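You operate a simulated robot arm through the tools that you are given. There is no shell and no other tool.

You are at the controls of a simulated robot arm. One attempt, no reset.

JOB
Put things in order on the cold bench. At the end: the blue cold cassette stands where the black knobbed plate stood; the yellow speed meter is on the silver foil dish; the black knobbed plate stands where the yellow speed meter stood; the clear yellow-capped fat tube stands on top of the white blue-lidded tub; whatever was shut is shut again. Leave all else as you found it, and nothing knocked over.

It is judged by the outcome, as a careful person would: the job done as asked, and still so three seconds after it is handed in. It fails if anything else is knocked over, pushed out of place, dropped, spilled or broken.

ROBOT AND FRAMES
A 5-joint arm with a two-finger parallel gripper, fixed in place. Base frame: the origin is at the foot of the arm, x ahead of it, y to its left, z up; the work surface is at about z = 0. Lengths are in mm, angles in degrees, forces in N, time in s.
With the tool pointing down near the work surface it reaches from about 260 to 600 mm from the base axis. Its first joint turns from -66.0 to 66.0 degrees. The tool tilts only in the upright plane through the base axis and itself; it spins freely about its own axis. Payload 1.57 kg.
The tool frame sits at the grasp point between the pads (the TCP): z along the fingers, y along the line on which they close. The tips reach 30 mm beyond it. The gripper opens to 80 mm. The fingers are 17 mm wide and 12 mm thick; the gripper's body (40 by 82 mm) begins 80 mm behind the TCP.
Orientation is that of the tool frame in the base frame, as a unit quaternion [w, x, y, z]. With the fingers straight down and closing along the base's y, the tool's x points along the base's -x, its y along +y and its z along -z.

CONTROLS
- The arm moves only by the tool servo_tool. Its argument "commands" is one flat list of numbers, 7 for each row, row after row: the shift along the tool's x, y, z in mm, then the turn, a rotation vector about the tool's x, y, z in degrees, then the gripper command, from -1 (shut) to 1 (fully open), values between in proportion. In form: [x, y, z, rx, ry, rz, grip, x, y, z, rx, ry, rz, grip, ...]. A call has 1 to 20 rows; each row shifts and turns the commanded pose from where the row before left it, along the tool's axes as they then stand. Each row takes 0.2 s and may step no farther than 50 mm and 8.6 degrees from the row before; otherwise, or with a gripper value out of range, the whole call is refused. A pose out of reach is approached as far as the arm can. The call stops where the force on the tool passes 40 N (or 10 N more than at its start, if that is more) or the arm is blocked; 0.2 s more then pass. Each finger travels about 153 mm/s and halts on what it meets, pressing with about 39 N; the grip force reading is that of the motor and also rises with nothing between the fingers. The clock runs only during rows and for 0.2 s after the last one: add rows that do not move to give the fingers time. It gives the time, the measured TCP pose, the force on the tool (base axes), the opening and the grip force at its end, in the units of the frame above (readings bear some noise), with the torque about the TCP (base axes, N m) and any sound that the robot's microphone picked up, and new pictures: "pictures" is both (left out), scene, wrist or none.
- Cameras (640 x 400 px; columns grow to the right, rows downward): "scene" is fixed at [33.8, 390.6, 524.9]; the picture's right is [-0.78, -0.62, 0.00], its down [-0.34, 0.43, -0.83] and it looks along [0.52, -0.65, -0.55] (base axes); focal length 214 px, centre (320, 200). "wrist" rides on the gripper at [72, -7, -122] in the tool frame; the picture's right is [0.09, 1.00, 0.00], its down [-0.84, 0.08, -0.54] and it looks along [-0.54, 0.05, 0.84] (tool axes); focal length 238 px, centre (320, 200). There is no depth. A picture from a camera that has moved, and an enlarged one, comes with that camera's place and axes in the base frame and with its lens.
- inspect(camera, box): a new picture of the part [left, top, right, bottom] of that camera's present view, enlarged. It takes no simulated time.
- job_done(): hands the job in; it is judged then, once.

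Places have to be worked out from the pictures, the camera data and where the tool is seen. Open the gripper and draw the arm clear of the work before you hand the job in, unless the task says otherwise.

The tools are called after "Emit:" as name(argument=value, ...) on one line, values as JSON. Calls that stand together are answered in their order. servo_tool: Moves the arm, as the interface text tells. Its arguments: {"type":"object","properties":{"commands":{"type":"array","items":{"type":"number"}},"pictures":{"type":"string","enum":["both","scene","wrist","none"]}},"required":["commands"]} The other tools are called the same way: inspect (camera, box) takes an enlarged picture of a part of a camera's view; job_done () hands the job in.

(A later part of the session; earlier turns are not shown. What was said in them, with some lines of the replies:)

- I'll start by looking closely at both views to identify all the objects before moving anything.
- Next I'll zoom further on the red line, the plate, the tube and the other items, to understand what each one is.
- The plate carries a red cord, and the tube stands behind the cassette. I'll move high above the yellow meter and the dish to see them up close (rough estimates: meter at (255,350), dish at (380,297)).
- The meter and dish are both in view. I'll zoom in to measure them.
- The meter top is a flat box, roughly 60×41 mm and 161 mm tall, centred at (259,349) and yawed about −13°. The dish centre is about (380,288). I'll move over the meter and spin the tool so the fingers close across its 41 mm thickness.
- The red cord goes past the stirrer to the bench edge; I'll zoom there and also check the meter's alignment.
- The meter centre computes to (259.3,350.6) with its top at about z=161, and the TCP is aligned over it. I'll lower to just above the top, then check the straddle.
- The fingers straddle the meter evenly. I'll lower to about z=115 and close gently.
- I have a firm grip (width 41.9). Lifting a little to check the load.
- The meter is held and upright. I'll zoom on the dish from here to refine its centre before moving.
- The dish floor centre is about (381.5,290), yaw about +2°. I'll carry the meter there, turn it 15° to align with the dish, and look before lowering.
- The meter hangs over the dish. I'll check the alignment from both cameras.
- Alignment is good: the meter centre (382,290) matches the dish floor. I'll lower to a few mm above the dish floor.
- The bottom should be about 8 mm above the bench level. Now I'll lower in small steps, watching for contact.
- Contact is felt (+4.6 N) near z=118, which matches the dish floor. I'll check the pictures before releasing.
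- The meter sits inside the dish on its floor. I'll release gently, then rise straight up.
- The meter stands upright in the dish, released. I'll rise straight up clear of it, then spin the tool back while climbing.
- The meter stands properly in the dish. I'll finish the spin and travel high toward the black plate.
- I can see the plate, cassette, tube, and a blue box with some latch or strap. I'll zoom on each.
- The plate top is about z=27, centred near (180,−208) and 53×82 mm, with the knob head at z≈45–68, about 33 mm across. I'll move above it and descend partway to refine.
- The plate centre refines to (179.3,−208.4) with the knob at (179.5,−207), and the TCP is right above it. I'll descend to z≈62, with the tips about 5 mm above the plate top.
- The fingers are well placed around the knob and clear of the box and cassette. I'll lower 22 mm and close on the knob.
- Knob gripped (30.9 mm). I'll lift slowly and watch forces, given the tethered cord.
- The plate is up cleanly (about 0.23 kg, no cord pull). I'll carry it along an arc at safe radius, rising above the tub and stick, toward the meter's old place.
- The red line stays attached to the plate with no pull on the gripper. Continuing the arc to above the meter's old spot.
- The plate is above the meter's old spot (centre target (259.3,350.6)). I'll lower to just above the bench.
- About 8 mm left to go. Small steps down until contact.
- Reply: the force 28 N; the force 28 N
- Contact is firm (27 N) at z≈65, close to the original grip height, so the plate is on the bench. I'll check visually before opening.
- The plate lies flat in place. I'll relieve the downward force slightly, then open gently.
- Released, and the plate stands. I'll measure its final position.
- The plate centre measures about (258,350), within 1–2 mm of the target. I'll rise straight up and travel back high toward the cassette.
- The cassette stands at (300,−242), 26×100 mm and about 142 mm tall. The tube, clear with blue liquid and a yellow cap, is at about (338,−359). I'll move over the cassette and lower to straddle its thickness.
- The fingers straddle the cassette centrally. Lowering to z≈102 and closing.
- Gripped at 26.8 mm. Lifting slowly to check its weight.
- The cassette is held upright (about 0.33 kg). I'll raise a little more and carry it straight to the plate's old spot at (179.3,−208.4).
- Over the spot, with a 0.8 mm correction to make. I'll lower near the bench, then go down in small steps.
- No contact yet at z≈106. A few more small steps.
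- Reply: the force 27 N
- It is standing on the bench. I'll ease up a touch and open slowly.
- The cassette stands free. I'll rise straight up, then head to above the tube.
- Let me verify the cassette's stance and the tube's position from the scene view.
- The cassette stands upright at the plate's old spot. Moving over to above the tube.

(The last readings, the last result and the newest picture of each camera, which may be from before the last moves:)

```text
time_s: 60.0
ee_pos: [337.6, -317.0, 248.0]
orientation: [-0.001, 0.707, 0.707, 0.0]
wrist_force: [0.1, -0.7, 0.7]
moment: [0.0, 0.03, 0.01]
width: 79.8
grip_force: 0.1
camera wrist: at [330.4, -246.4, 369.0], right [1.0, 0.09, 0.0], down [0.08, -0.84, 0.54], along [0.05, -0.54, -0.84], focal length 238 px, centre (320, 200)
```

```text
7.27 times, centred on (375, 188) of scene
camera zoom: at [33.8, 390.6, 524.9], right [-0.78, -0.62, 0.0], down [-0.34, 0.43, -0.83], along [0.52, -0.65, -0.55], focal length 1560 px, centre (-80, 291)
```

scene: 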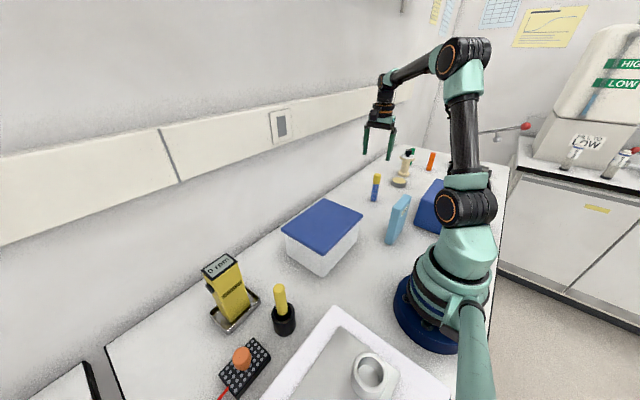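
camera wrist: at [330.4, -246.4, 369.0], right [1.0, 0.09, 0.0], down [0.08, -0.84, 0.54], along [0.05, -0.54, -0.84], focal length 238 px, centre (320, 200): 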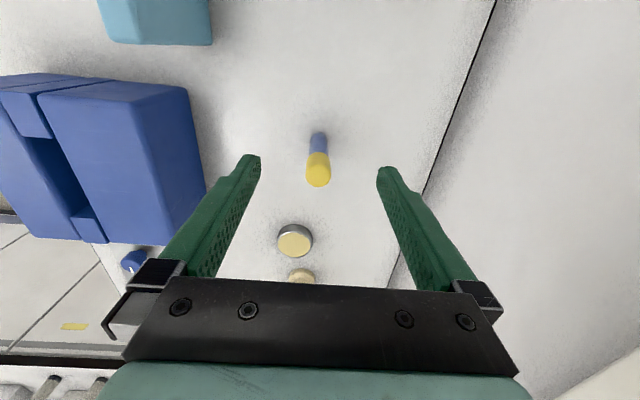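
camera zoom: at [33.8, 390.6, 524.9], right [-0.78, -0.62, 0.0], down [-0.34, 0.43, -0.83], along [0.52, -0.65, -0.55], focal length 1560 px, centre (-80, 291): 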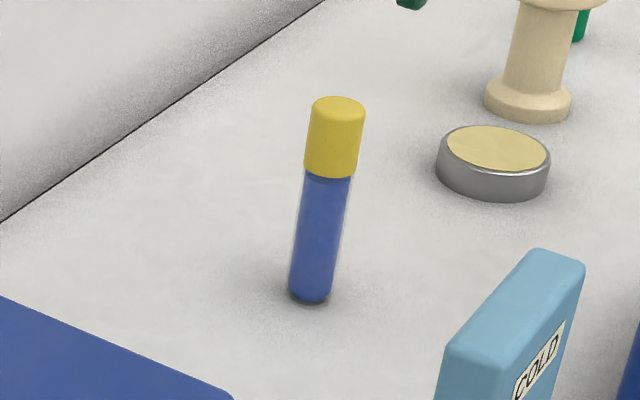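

The tube cap is about 29 mm across, spanning z≈92–130, centred near (339.5,−369). I'll move over it and descend partway to verify.

Emit:
servo_tool(commands=[-25, 1, 0, 0, 0, 0, 1, -25, 1, 0, 0, 0, 0, 1, 0, 0, 25, 0, 0, 0, 1, 0, 0, 25, 0, 0, 0, 1, 0, 0, 25, 0, 0, 0, 1, 0, 0, 0, 0, 0, 0, 1])

```text
time_s: 61.4
ee_pos: [338.8, -367.9, 171.5]
orientation: [-0.001, 0.708, 0.707, 0.0]
wrist_force: [0.3, -0.2, 0.2]
moment: [-0.03, 0.02, 0.03]
width: 80.2
grip_force: 0.0
camera wrist: at [332.1, -296.2, 292.6], right [1.0, 0.09, 0.0], down [0.08, -0.84, 0.54], along [0.05, -0.54, -0.84], focal length 238 px, centre (320, 200)
```

scene: 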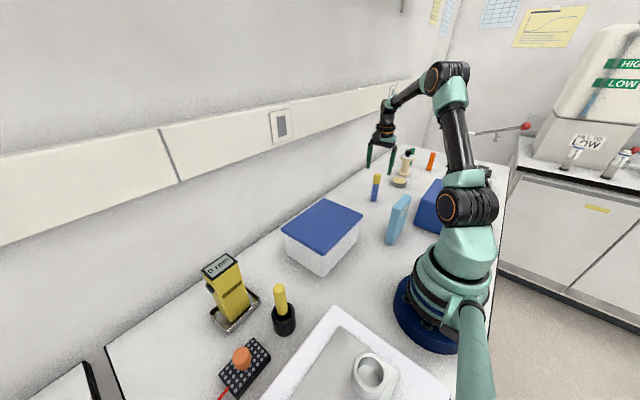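
wrist: 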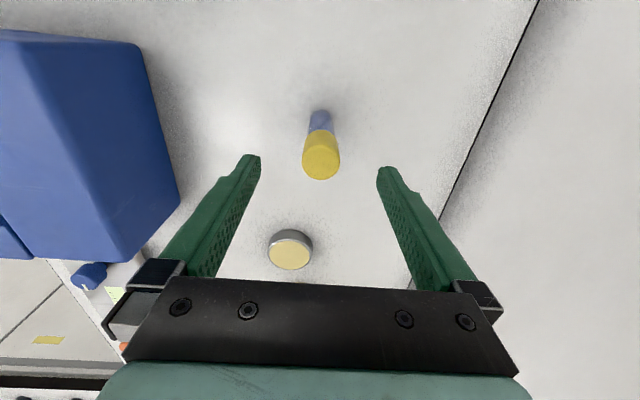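

Aligned over the cap. I'll lower to z≈108 and close gently.

Emit:
servo_tool(commands=[0, 0, 20, 0, 0, 0, 1, 0, 0, 20, 0, 0, 0, 1, 0, 0, 15, 0, 0, 0, 1, 0, 0, 8, 0, 0, 0, 1, 0, 0, 0, 0, 0, 0, 0.5, 0, 0, 0, 0, 0, 0, 0.1, 0, 0, 0, 0, 0, 0, -0.2, 0, 0, 0, 0, 0, 0, -0.4, 0, 0, 0, 0, 0, 0, -0.5, 0, 0, 0, 0, 0, 0, -0.5])

```text
time_s: 63.6
ee_pos: [339.1, -368.1, 110.2]
orientation: [0.0, 0.707, 0.707, 0.0]
wrist_force: [0.1, -0.1, -0.5]
moment: [0.0, -0.04, -0.02]
width: 28.8
grip_force: 38.2
camera wrist: at [332.3, -296.4, 230.5], right [1.0, 0.09, 0.0], down [0.08, -0.84, 0.54], along [0.05, -0.54, -0.84], focal length 238 px, centre (320, 200)
```

scene: 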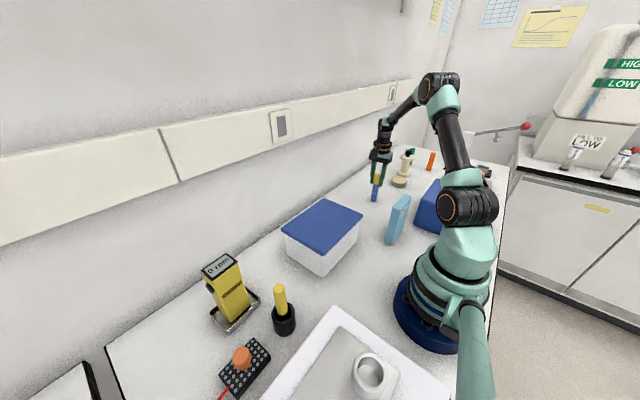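
wrist: 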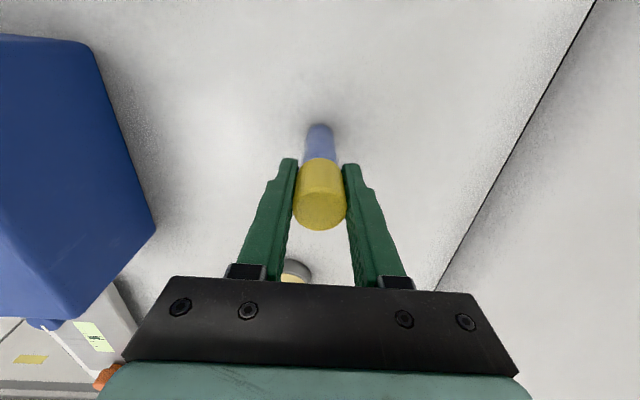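

Cap gripped (28.8 mm). I'll lift slowly and check that the whole tube comes along.

Emit:
servo_tool(commands=[0, 0, -3, 0, 0, 0, -0.5, 0, 0, -7, 0, 0, 0, -0.5, 0, 0, -10, 0, 0, 0, -0.5, 0, 0, 0, 0, 0, 0, -0.5])

Emit:
inspect(camera="scene", box=[345, 150, 405, 215])

Emit:
inspect(camera="wrist", box=[270, 100, 370, 240])

```text
time_s: 64.6
ee_pos: [339.7, -366.3, 129.0]
orientation: [0.001, 0.707, 0.707, 0.0]
wrist_force: [-0.1, 0.3, -1.1]
moment: [0.03, 0.01, 0.03]
width: 28.9
grip_force: 39.2
camera wrist: at [332.7, -296.0, 250.4], right [1.0, 0.09, 0.0], down [0.08, -0.84, 0.54], along [0.05, -0.54, -0.84], focal length 238 px, centre (320, 200)
```

scene: 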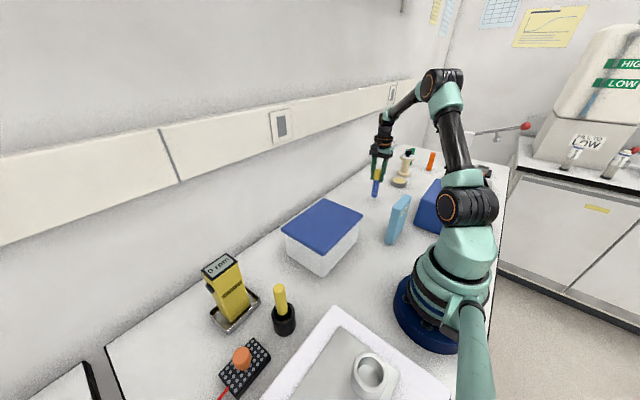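
wrist: 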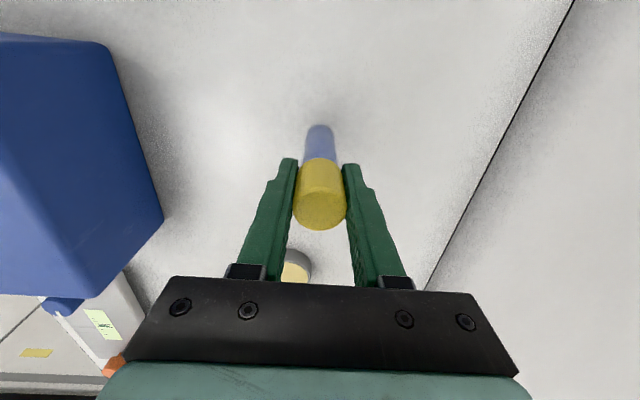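

```text
6.15 times, centred on (375, 182) of scene
camera zoom: at [33.8, 390.6, 524.9], right [-0.78, -0.62, 0.0], down [-0.34, 0.43, -0.83], along [0.52, -0.65, -0.55], focal length 1320 px, centre (-18, 308)
```

zoom: 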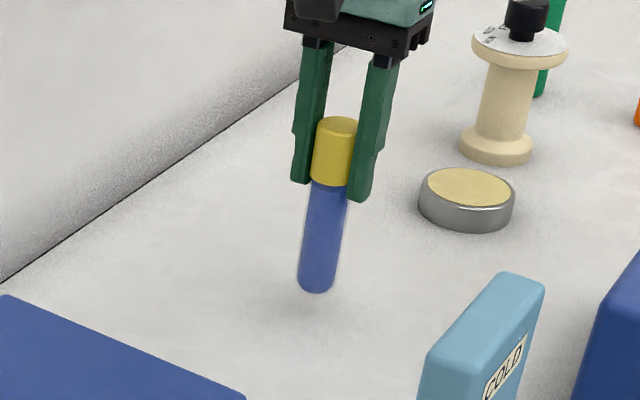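

```text
2.86 times, centred on (320, 170) of wrist
camera zoom: at [332.7, -296.0, 250.4], right [1.0, 0.09, 0.0], down [0.08, -0.84, 0.54], along [0.05, -0.54, -0.84], focal length 681 px, centre (320, 286)
```

zoom: 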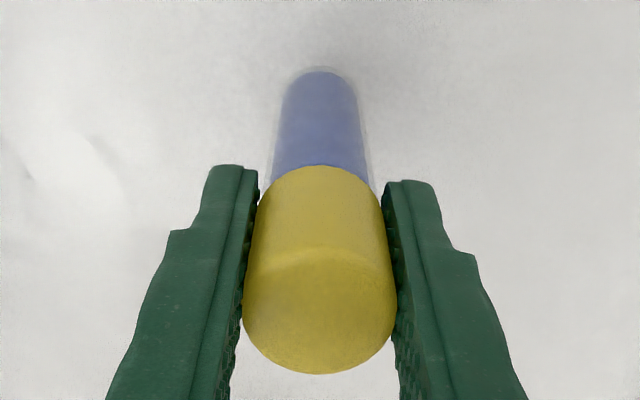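

The whole tube hangs intact and upright. I'll raise it well above the tub and carry it over the lid.

Emit:
servo_tool(commands=[0, 0, -30, 0, 0, 0, -0.5, 0, 0, -35, 0, 0, 0, -0.5, 0, 0, -35, 0, 0, 0, -0.5, 0, 0, -40, 0, 0, 0, -0.5, 30, 0, 0, 0, 0, 0, -0.5, 40, -0.5, 0, 0, 0, 0, -0.5, 40, -0.5, 0, 0, 0, 0, -0.5, 40, -0.5, 0, 0, 0, 0, -0.5, 40, -0.5, 0, 0, 0, 0, -0.5, 40, -0.5, 0, 0, 0, 0, -0.5, 40, -0.5, 0, 0, 0, 0, -0.5, 40, -0.5, 0, 0, 0, 0, -0.5, 30, -0.5, 0, 0, 0, 0, -0.5, 20, 0, 0, 0, 0, 0, -0.5, 0, 0, 0, 0, 0, 0, -0.5])

```text
time_s: 67.8
ee_pos: [335.7, -6.9, 269.6]
orientation: [0.0, 0.707, 0.707, 0.0]
wrist_force: [0.9, 0.1, -1.6]
moment: [0.01, 0.0, -0.01]
width: 28.9
grip_force: 38.8
camera wrist: at [328.6, 64.1, 390.3], right [1.0, 0.09, 0.0], down [0.08, -0.84, 0.54], along [0.05, -0.54, -0.84], focal length 238 px, centre (320, 200)
```

scene: 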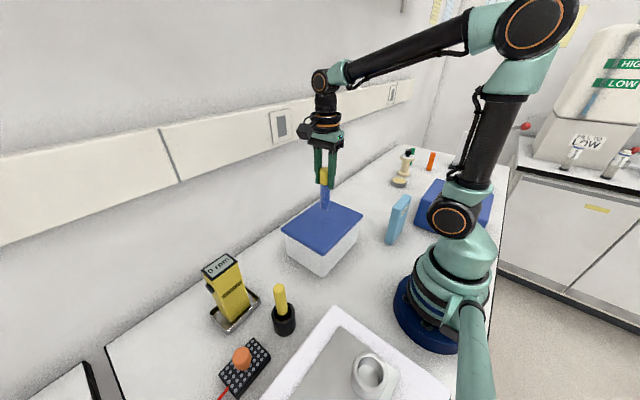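
wrist: 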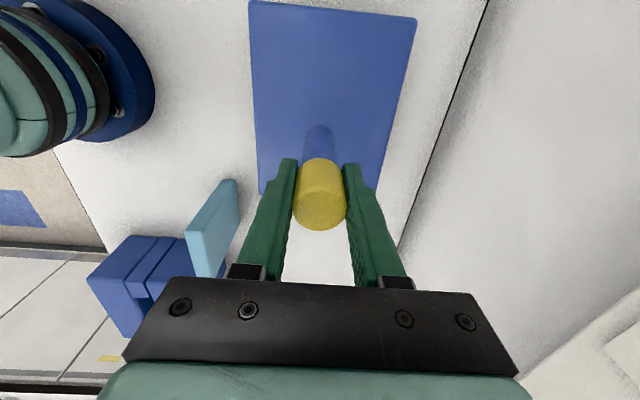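

The tube is over the lid centre (336,−7). I'll lower close to the lid, then go down in small steps.

Emit:
servo_tool(commands=[0, 0, 15, 0, 0, 0, -0.5, 0, 0, 13, 0, 0, 0, -0.5, 0, 0, 5, 0, 0, 0, -0.5, 0, 0, 0, 0, 0, 0, -0.5])

Emit:
inspect(camera="scene", box=[270, 140, 380, 280])

```text
time_s: 68.8
ee_pos: [334.1, -7.7, 236.9]
orientation: [0.0, 0.707, 0.707, 0.0]
wrist_force: [-1.0, 0.4, -1.2]
moment: [-0.04, -0.01, 0.02]
width: 29.0
grip_force: 38.7
camera wrist: at [328.4, 63.9, 357.4], right [1.0, 0.09, 0.0], down [0.08, -0.84, 0.54], along [0.05, -0.54, -0.84], focal length 238 px, centre (320, 200)
```

scene: 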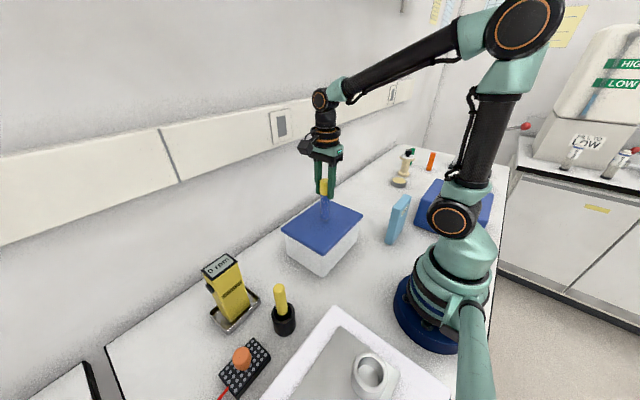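
wrist: 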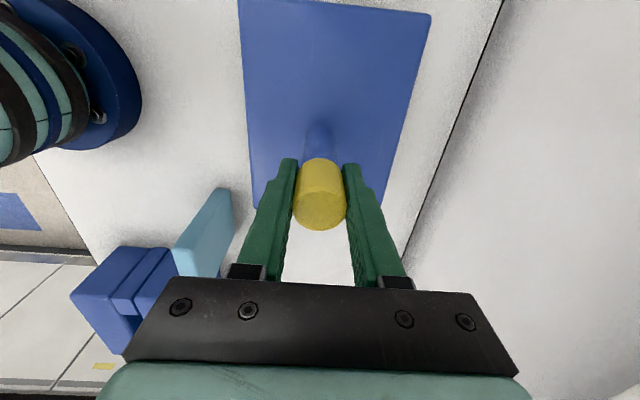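

```text
2.86 times, centred on (325, 210) of scene
camera zoom: at [33.8, 390.6, 524.9], right [-0.78, -0.62, 0.0], down [-0.34, 0.43, -0.83], along [0.52, -0.65, -0.55], focal length 613 px, centre (306, 171)
```

zoom: 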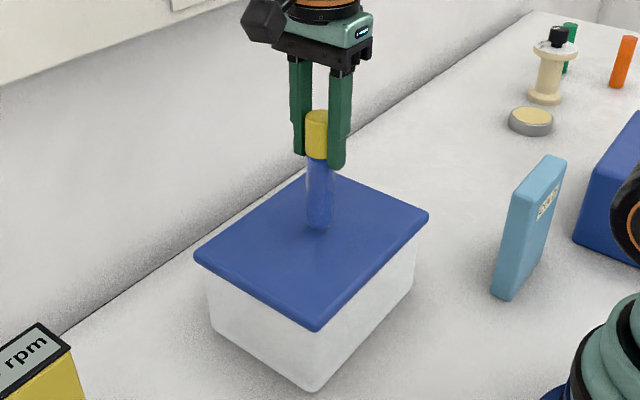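

Tube bottom is around z≈126, a few mm above the lid. Small steps down.

Emit:
servo_tool(commands=[0, 0, 1.5, 0, 0, 0, -0.5, 0, 0, 1.5, 0, 0, 0, -0.5, 0, 0, 0, 0, 0, 0, -0.5], pictures="none")

Emit:
servo_tool(commands=[0, 0, 1, 0, 0, 0, -0.5, 0, 0, 1, 0, 0, 0, -0.5, 0, 0, 0, 0, 0, 0, -0.5], pictures="none")

```text
time_s: 69.6
ee_pos: [334.8, -7.5, 232.6]
orientation: [0.001, 0.707, 0.707, 0.0]
wrist_force: [0.5, -0.1, -0.8]
moment: [0.0, -0.03, -0.01]
width: 29.0
grip_force: 38.6
```

```text
time_s: 70.4
ee_pos: [335.6, -7.2, 230.3]
orientation: [0.0, 0.707, 0.707, 0.0]
wrist_force: [-1.1, -0.6, -0.8]
moment: [-0.03, -0.01, 0.01]
width: 29.0
grip_force: 38.8
```

Emit:
servo_tool(commands=[0, 0, 1, 0, 0, 0, -0.5, 0, 0, 0, 0, 0, 0, -0.5], pictures="none")

Emit:
servo_tool(commands=[0, 0, 1, 0, 0, 0, -0.5, 0, 0, 0, 0, 0, 0, -0.5], pictures="none")

Emit:
inspect(camera="scene", box=[290, 160, 360, 230])

```text
time_s: 71.0
ee_pos: [335.5, -7.1, 228.8]
orientation: [0.0, 0.708, 0.707, 0.0]
wrist_force: [-0.4, -0.5, -0.9]
moment: [0.02, 0.0, 0.01]
width: 29.0
grip_force: 38.5
```

```text
time_s: 71.6
ee_pos: [335.6, -8.4, 228.9]
orientation: [0.0, 0.707, 0.707, 0.001]
wrist_force: [-0.3, 0.3, -1.4]
moment: [0.01, 0.02, 0.0]
width: 28.8
grip_force: 38.7
```

```text
5.71 times, centred on (325, 195) of scene
camera zoom: at [33.8, 390.6, 524.9], right [-0.78, -0.62, 0.0], down [-0.34, 0.43, -0.83], along [0.52, -0.65, -0.55], focal length 1226 px, centre (291, 229)
```

zoom: 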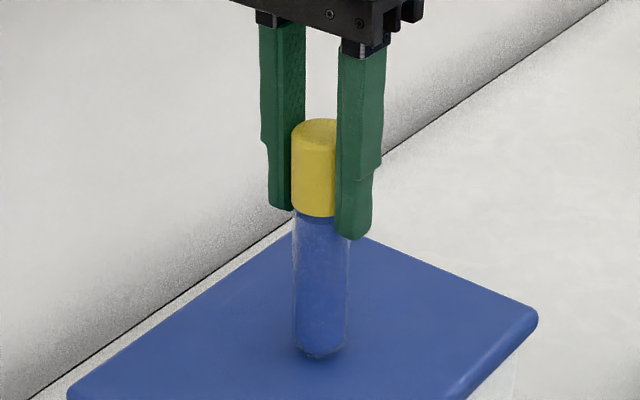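

Not in contact yet. Continuing 1 mm at a time.

Emit:
servo_tool(commands=[0, 0, 1, 0, 0, 0, -0.5, 0, 0, 0, 0, 0, 0, -0.5], pictures="none")

Emit:
servo_tool(commands=[0, 0, 1, 0, 0, 0, -0.5, 0, 0, 0, 0, 0, 0, -0.5], pictures="none")

Emit:
servo_tool(commands=[0, 0, 1, 0, 0, 0, -0.5, 0, 0, 0, 0, 0, 0, -0.5], pictures="none")

```text
time_s: 72.2
ee_pos: [334.8, -7.6, 228.4]
orientation: [0.0, 0.707, 0.707, 0.0]
wrist_force: [-0.3, -0.1, -2.0]
moment: [0.03, -0.01, 0.02]
width: 29.0
grip_force: 39.1
```

```text
time_s: 72.8
ee_pos: [335.4, -8.5, 228.6]
orientation: [0.0, 0.707, 0.707, 0.0]
wrist_force: [-0.3, -0.7, -1.8]
moment: [-0.02, -0.03, -0.02]
width: 28.9
grip_force: 38.5
```

```text
time_s: 73.4
ee_pos: [333.8, -6.8, 226.7]
orientation: [0.0, 0.707, 0.708, 0.0]
wrist_force: [-1.4, -0.1, 3.4]
moment: [-0.01, 0.13, -0.02]
width: 28.9
grip_force: 38.8
```

Contact felt (+3.4 N). Opening slowly to leave the tube standing.

Emit:
servo_tool(commands=[0, 0, 0.3, 0, 0, 0, -0.35, 0, 0, 0, 0, 0, 0, -0.28, 0, 0, 0, 0, 0, 0, -0.24, 0, 0, 0, 0, 0, 0, -0.2, 0, 0, 0, 0, 0, 0, -0.1, 0, 0, 0, 0, 0, 0, 0.1, 0, 0, 0, 0, 0, 0, 0.4, 0, 0, 0, 0, 0, 0, 0.4])

Emit:
inspect(camera="scene", box=[290, 160, 360, 230])

```text
time_s: 75.2
ee_pos: [335.0, -7.3, 225.1]
orientation: [0.0, 0.707, 0.708, 0.0]
wrist_force: [-0.4, -0.2, 0.0]
moment: [0.01, 0.02, 0.03]
width: 55.7
grip_force: 0.1
camera wrist: at [328.2, 63.7, 346.9], right [1.0, 0.09, 0.0], down [0.08, -0.84, 0.54], along [0.05, -0.54, -0.84], focal length 238 px, centre (320, 200)
```

scene: 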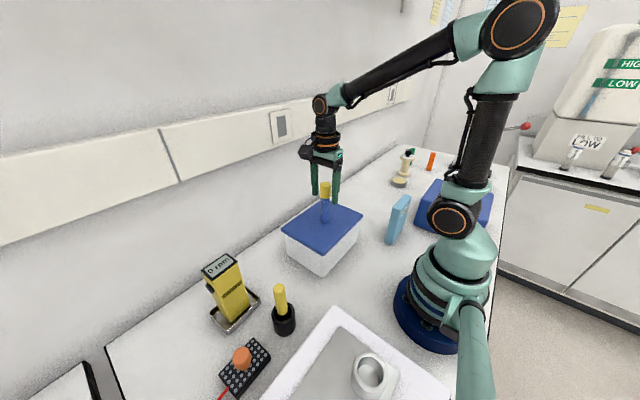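
wrist: 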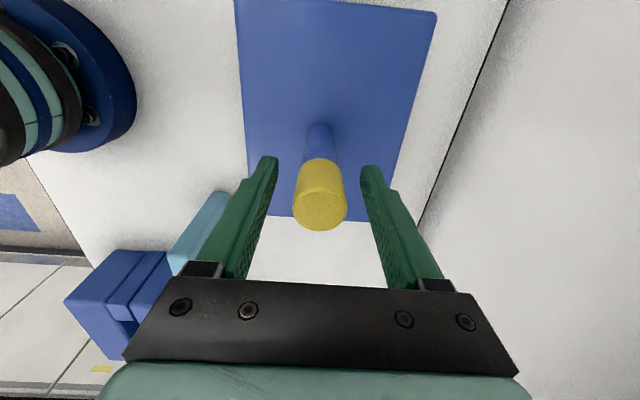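

```text
5.71 times, centred on (325, 195) of scene
camera zoom: at [33.8, 390.6, 524.9], right [-0.78, -0.62, 0.0], down [-0.34, 0.43, -0.83], along [0.52, -0.65, -0.55], focal length 1226 px, centre (291, 229)
```

zoom: 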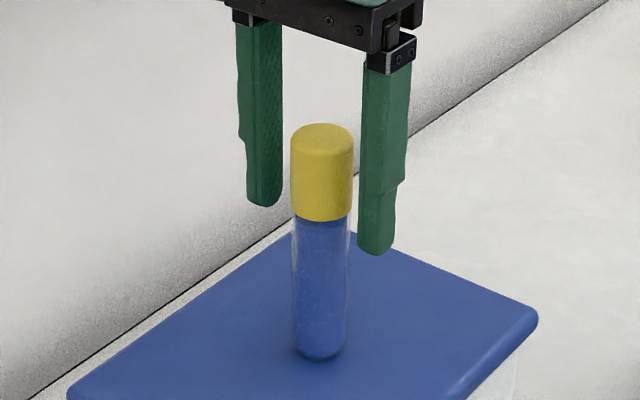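

The tube stands freely on the lid. I'll rise straight up, clear of it.

Emit:
servo_tool(commands=[0, 0, -15, 0, 0, 0, 0.5, 0, 0, -25, 0, 0, 0, 0.6, 0, 0, -30, 0, 0, 0, 0.8, 0, 0, -35, 0, 0, 0, 1, 0, 0, -35, 0, 0, 0, 1, 0, 0, -35, 0, 0, 0, 1, 0, 0, -25, 0, 0, 0, 1, 0, 0, 0, 0, 0, 0, 1])

Emit:
inspect(camera="scene", box=[180, 240, 340, 400])

Emit:
inspect(camera="scene", box=[270, 140, 510, 290])

```text
time_s: 77.0
ee_pos: [335.8, -7.6, 426.1]
orientation: [0.0, 0.707, 0.707, 0.001]
wrist_force: [-0.1, -0.3, 0.1]
moment: [0.0, 0.0, -0.01]
width: 79.8
grip_force: 0.1
camera wrist: at [328.5, 63.4, 546.8], right [1.0, 0.09, 0.0], down [0.08, -0.84, 0.54], along [0.05, -0.54, -0.84], focal length 238 px, centre (320, 200)
```

scene: 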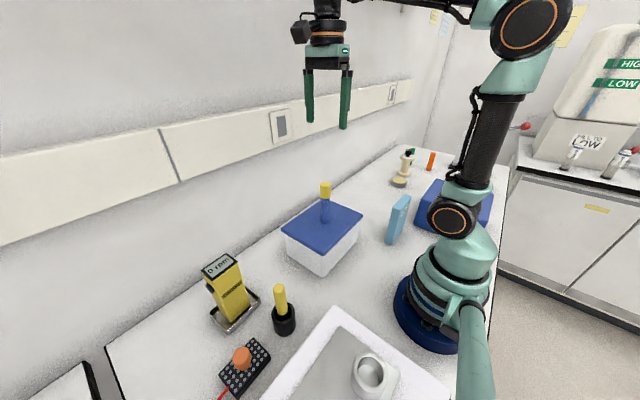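
wrist: 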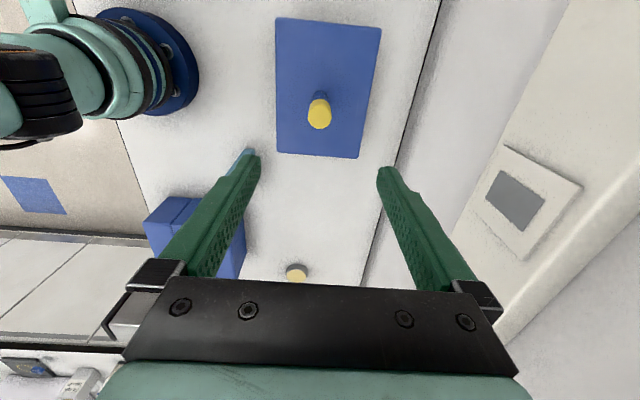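

```text
2.50 times, centred on (260, 320) of scene
camera zoom: at [33.8, 390.6, 524.9], right [-0.78, -0.62, 0.0], down [-0.34, 0.43, -0.83], along [0.52, -0.65, -0.55], focal length 536 px, centre (470, -100)
```

zoom: 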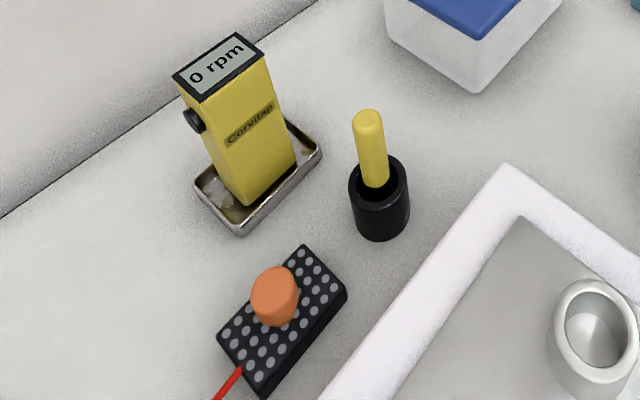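

```text
2.67 times, centred on (390, 215) of scene
camera zoom: at [33.8, 390.6, 524.9], right [-0.78, -0.62, 0.0], down [-0.34, 0.43, -0.83], along [0.52, -0.65, -0.55], focal length 572 px, centre (133, 160)
```

zoom: 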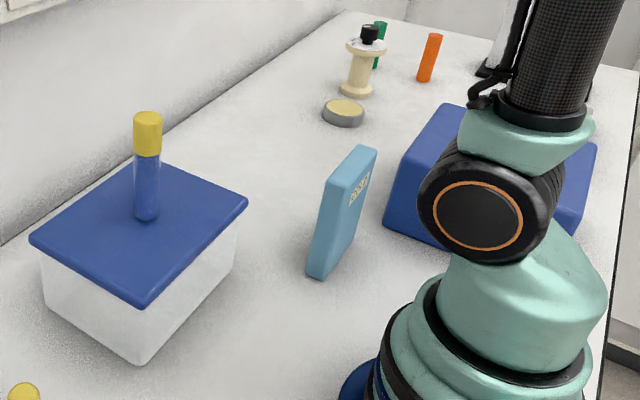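

All four moves look right, with the tub still shut and nothing disturbed nearby. As a last check I'll spin the camera to face the left side, to see the plate, its cord and the surroundings.

Emit:
servo_tool(commands=[0, 0, 0, 0, 0, -8.5, 1, 0, 0, 0, 0, 0, -8.5, 1, 0, 0, 0, 0, 0, -8.5, 1, 0, 0, 0, 0, 0, -8.5, 1, 0, 0, 0, 0, 0, -8.5, 1, 0, 0, 0, 0, 0, -8.5, 1, 0, 0, 0, 0, 0, -8.5, 1, 0, 0, 0, 0, 0, -8.5, 1, 0, 0, 0, 0, 0, -8.5, 1, 0, 0, 0, 0, 0, -8.5, 1, 0, 0, 0, 0, 0, -8.5, 1, 0, 0, 0, 0, 0, -8.5, 1, 0, 0, 0, 0, 0, -8.5, 1, 0, 0, 0, 0, 0, -8.5, 1, 0, 0, 0, 0, 0, -8.5, 1, 0, 0, 0, 0, 0, -8.5, 1, 0, 0, 0, 0, 0, -8.5, 1, 0, 0, 0, 0, 0, -8.5, 1, 0, 0, 0, 0, 0, 0, 1])

```text
time_s: 81.0
ee_pos: [335.2, -7.6, 425.7]
orientation: [-0.001, -0.523, 0.852, 0.001]
wrist_force: [0.1, 0.4, 0.7]
moment: [0.01, -0.03, 0.01]
width: 79.9
grip_force: 0.0
camera wrist: at [308.6, -75.3, 546.9], right [-0.93, 0.37, 0.0], down [0.31, 0.78, 0.54], along [0.2, 0.5, -0.84], focal length 238 px, centre (320, 200)
```

scene: 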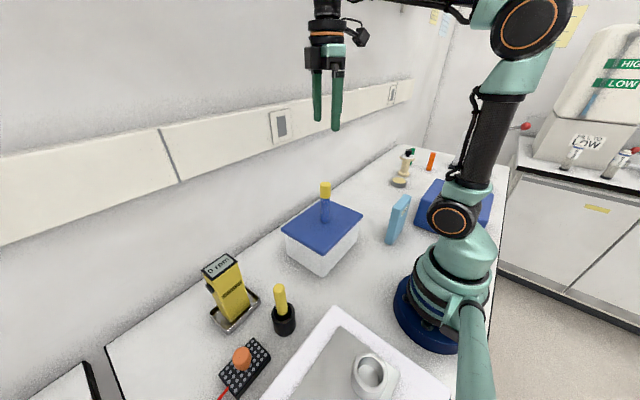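
wrist: 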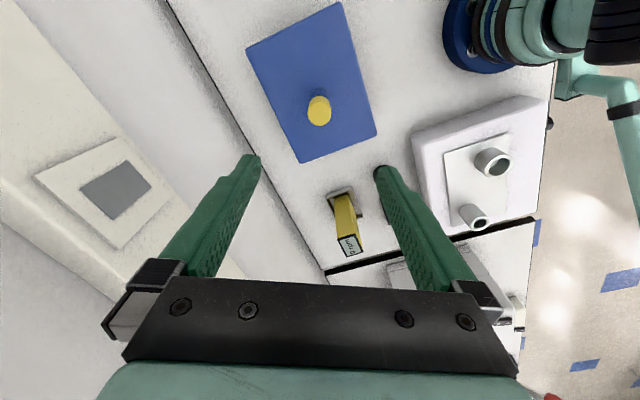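

Emit:
inspect(camera="wrist", box=[310, 160, 540, 300])

Emit:
inspect(camera="scene", box=[190, 330, 300, 400])

```text
2.78 times, centred on (425, 230) of wrist
camera zoom: at [308.6, -75.3, 546.9], right [-0.93, 0.37, 0.0], down [0.31, 0.78, 0.54], along [0.2, 0.5, -0.84], focal length 663 px, centre (28, 116)
```

zoom: 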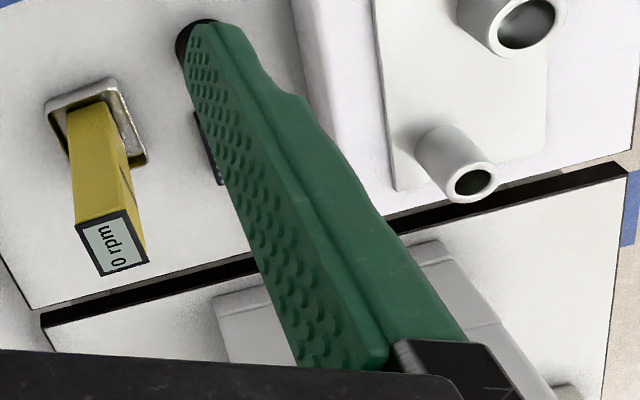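

```text
5.71 times, centred on (245, 365) of scene
camera zoom: at [33.8, 390.6, 524.9], right [-0.78, -0.62, 0.0], down [-0.34, 0.43, -0.83], along [0.52, -0.65, -0.55], focal length 1226 px, centre (749, -743)
```

zoom: 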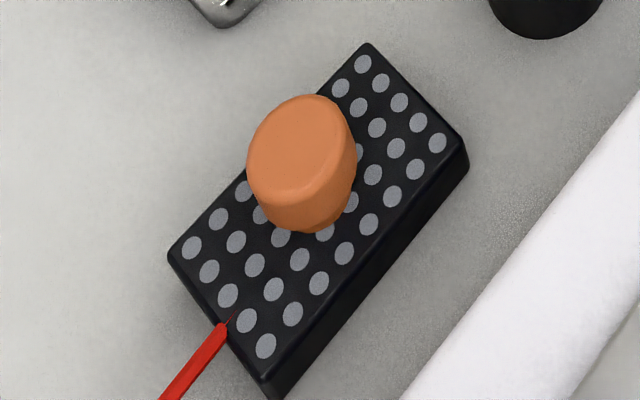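

The plate lies flat where the meter stood. The meter stands in the foil dish, the cassette is where the plate was, and the tube stands on the closed tub. The arm is clear and the gripper is open, so I'm handing in.

Emit:
job_done()

```text
The job is handed in.
```

The job is handed in; everything was placed as asked and nothing was knocked over in the last pictures.

- **Yellow speed meter:** standing upright inside the silver foil dish.
- **Black knobbed plate:** flat on the bench where the meter stood, about 1–2 mm from the meter's old centre. Its red cord is still attached, and I felt no pull on it while carrying the plate. I did not see where the cord's other end is fixed.
- **Blue cold cassette:** standing upright where the plate stood.
- **Clear yellow-capped tube:** standing near the middle of the lid of the white blue-lidded tub.
- **Shut items:** I opened nothing, and the tub's lid stayed closed throughout.

I took the tube with blue liquid, the one behind the cassette, to be the clear yellow-capped fat tube. The arm was drawn clear with the gripper open before I handed in.
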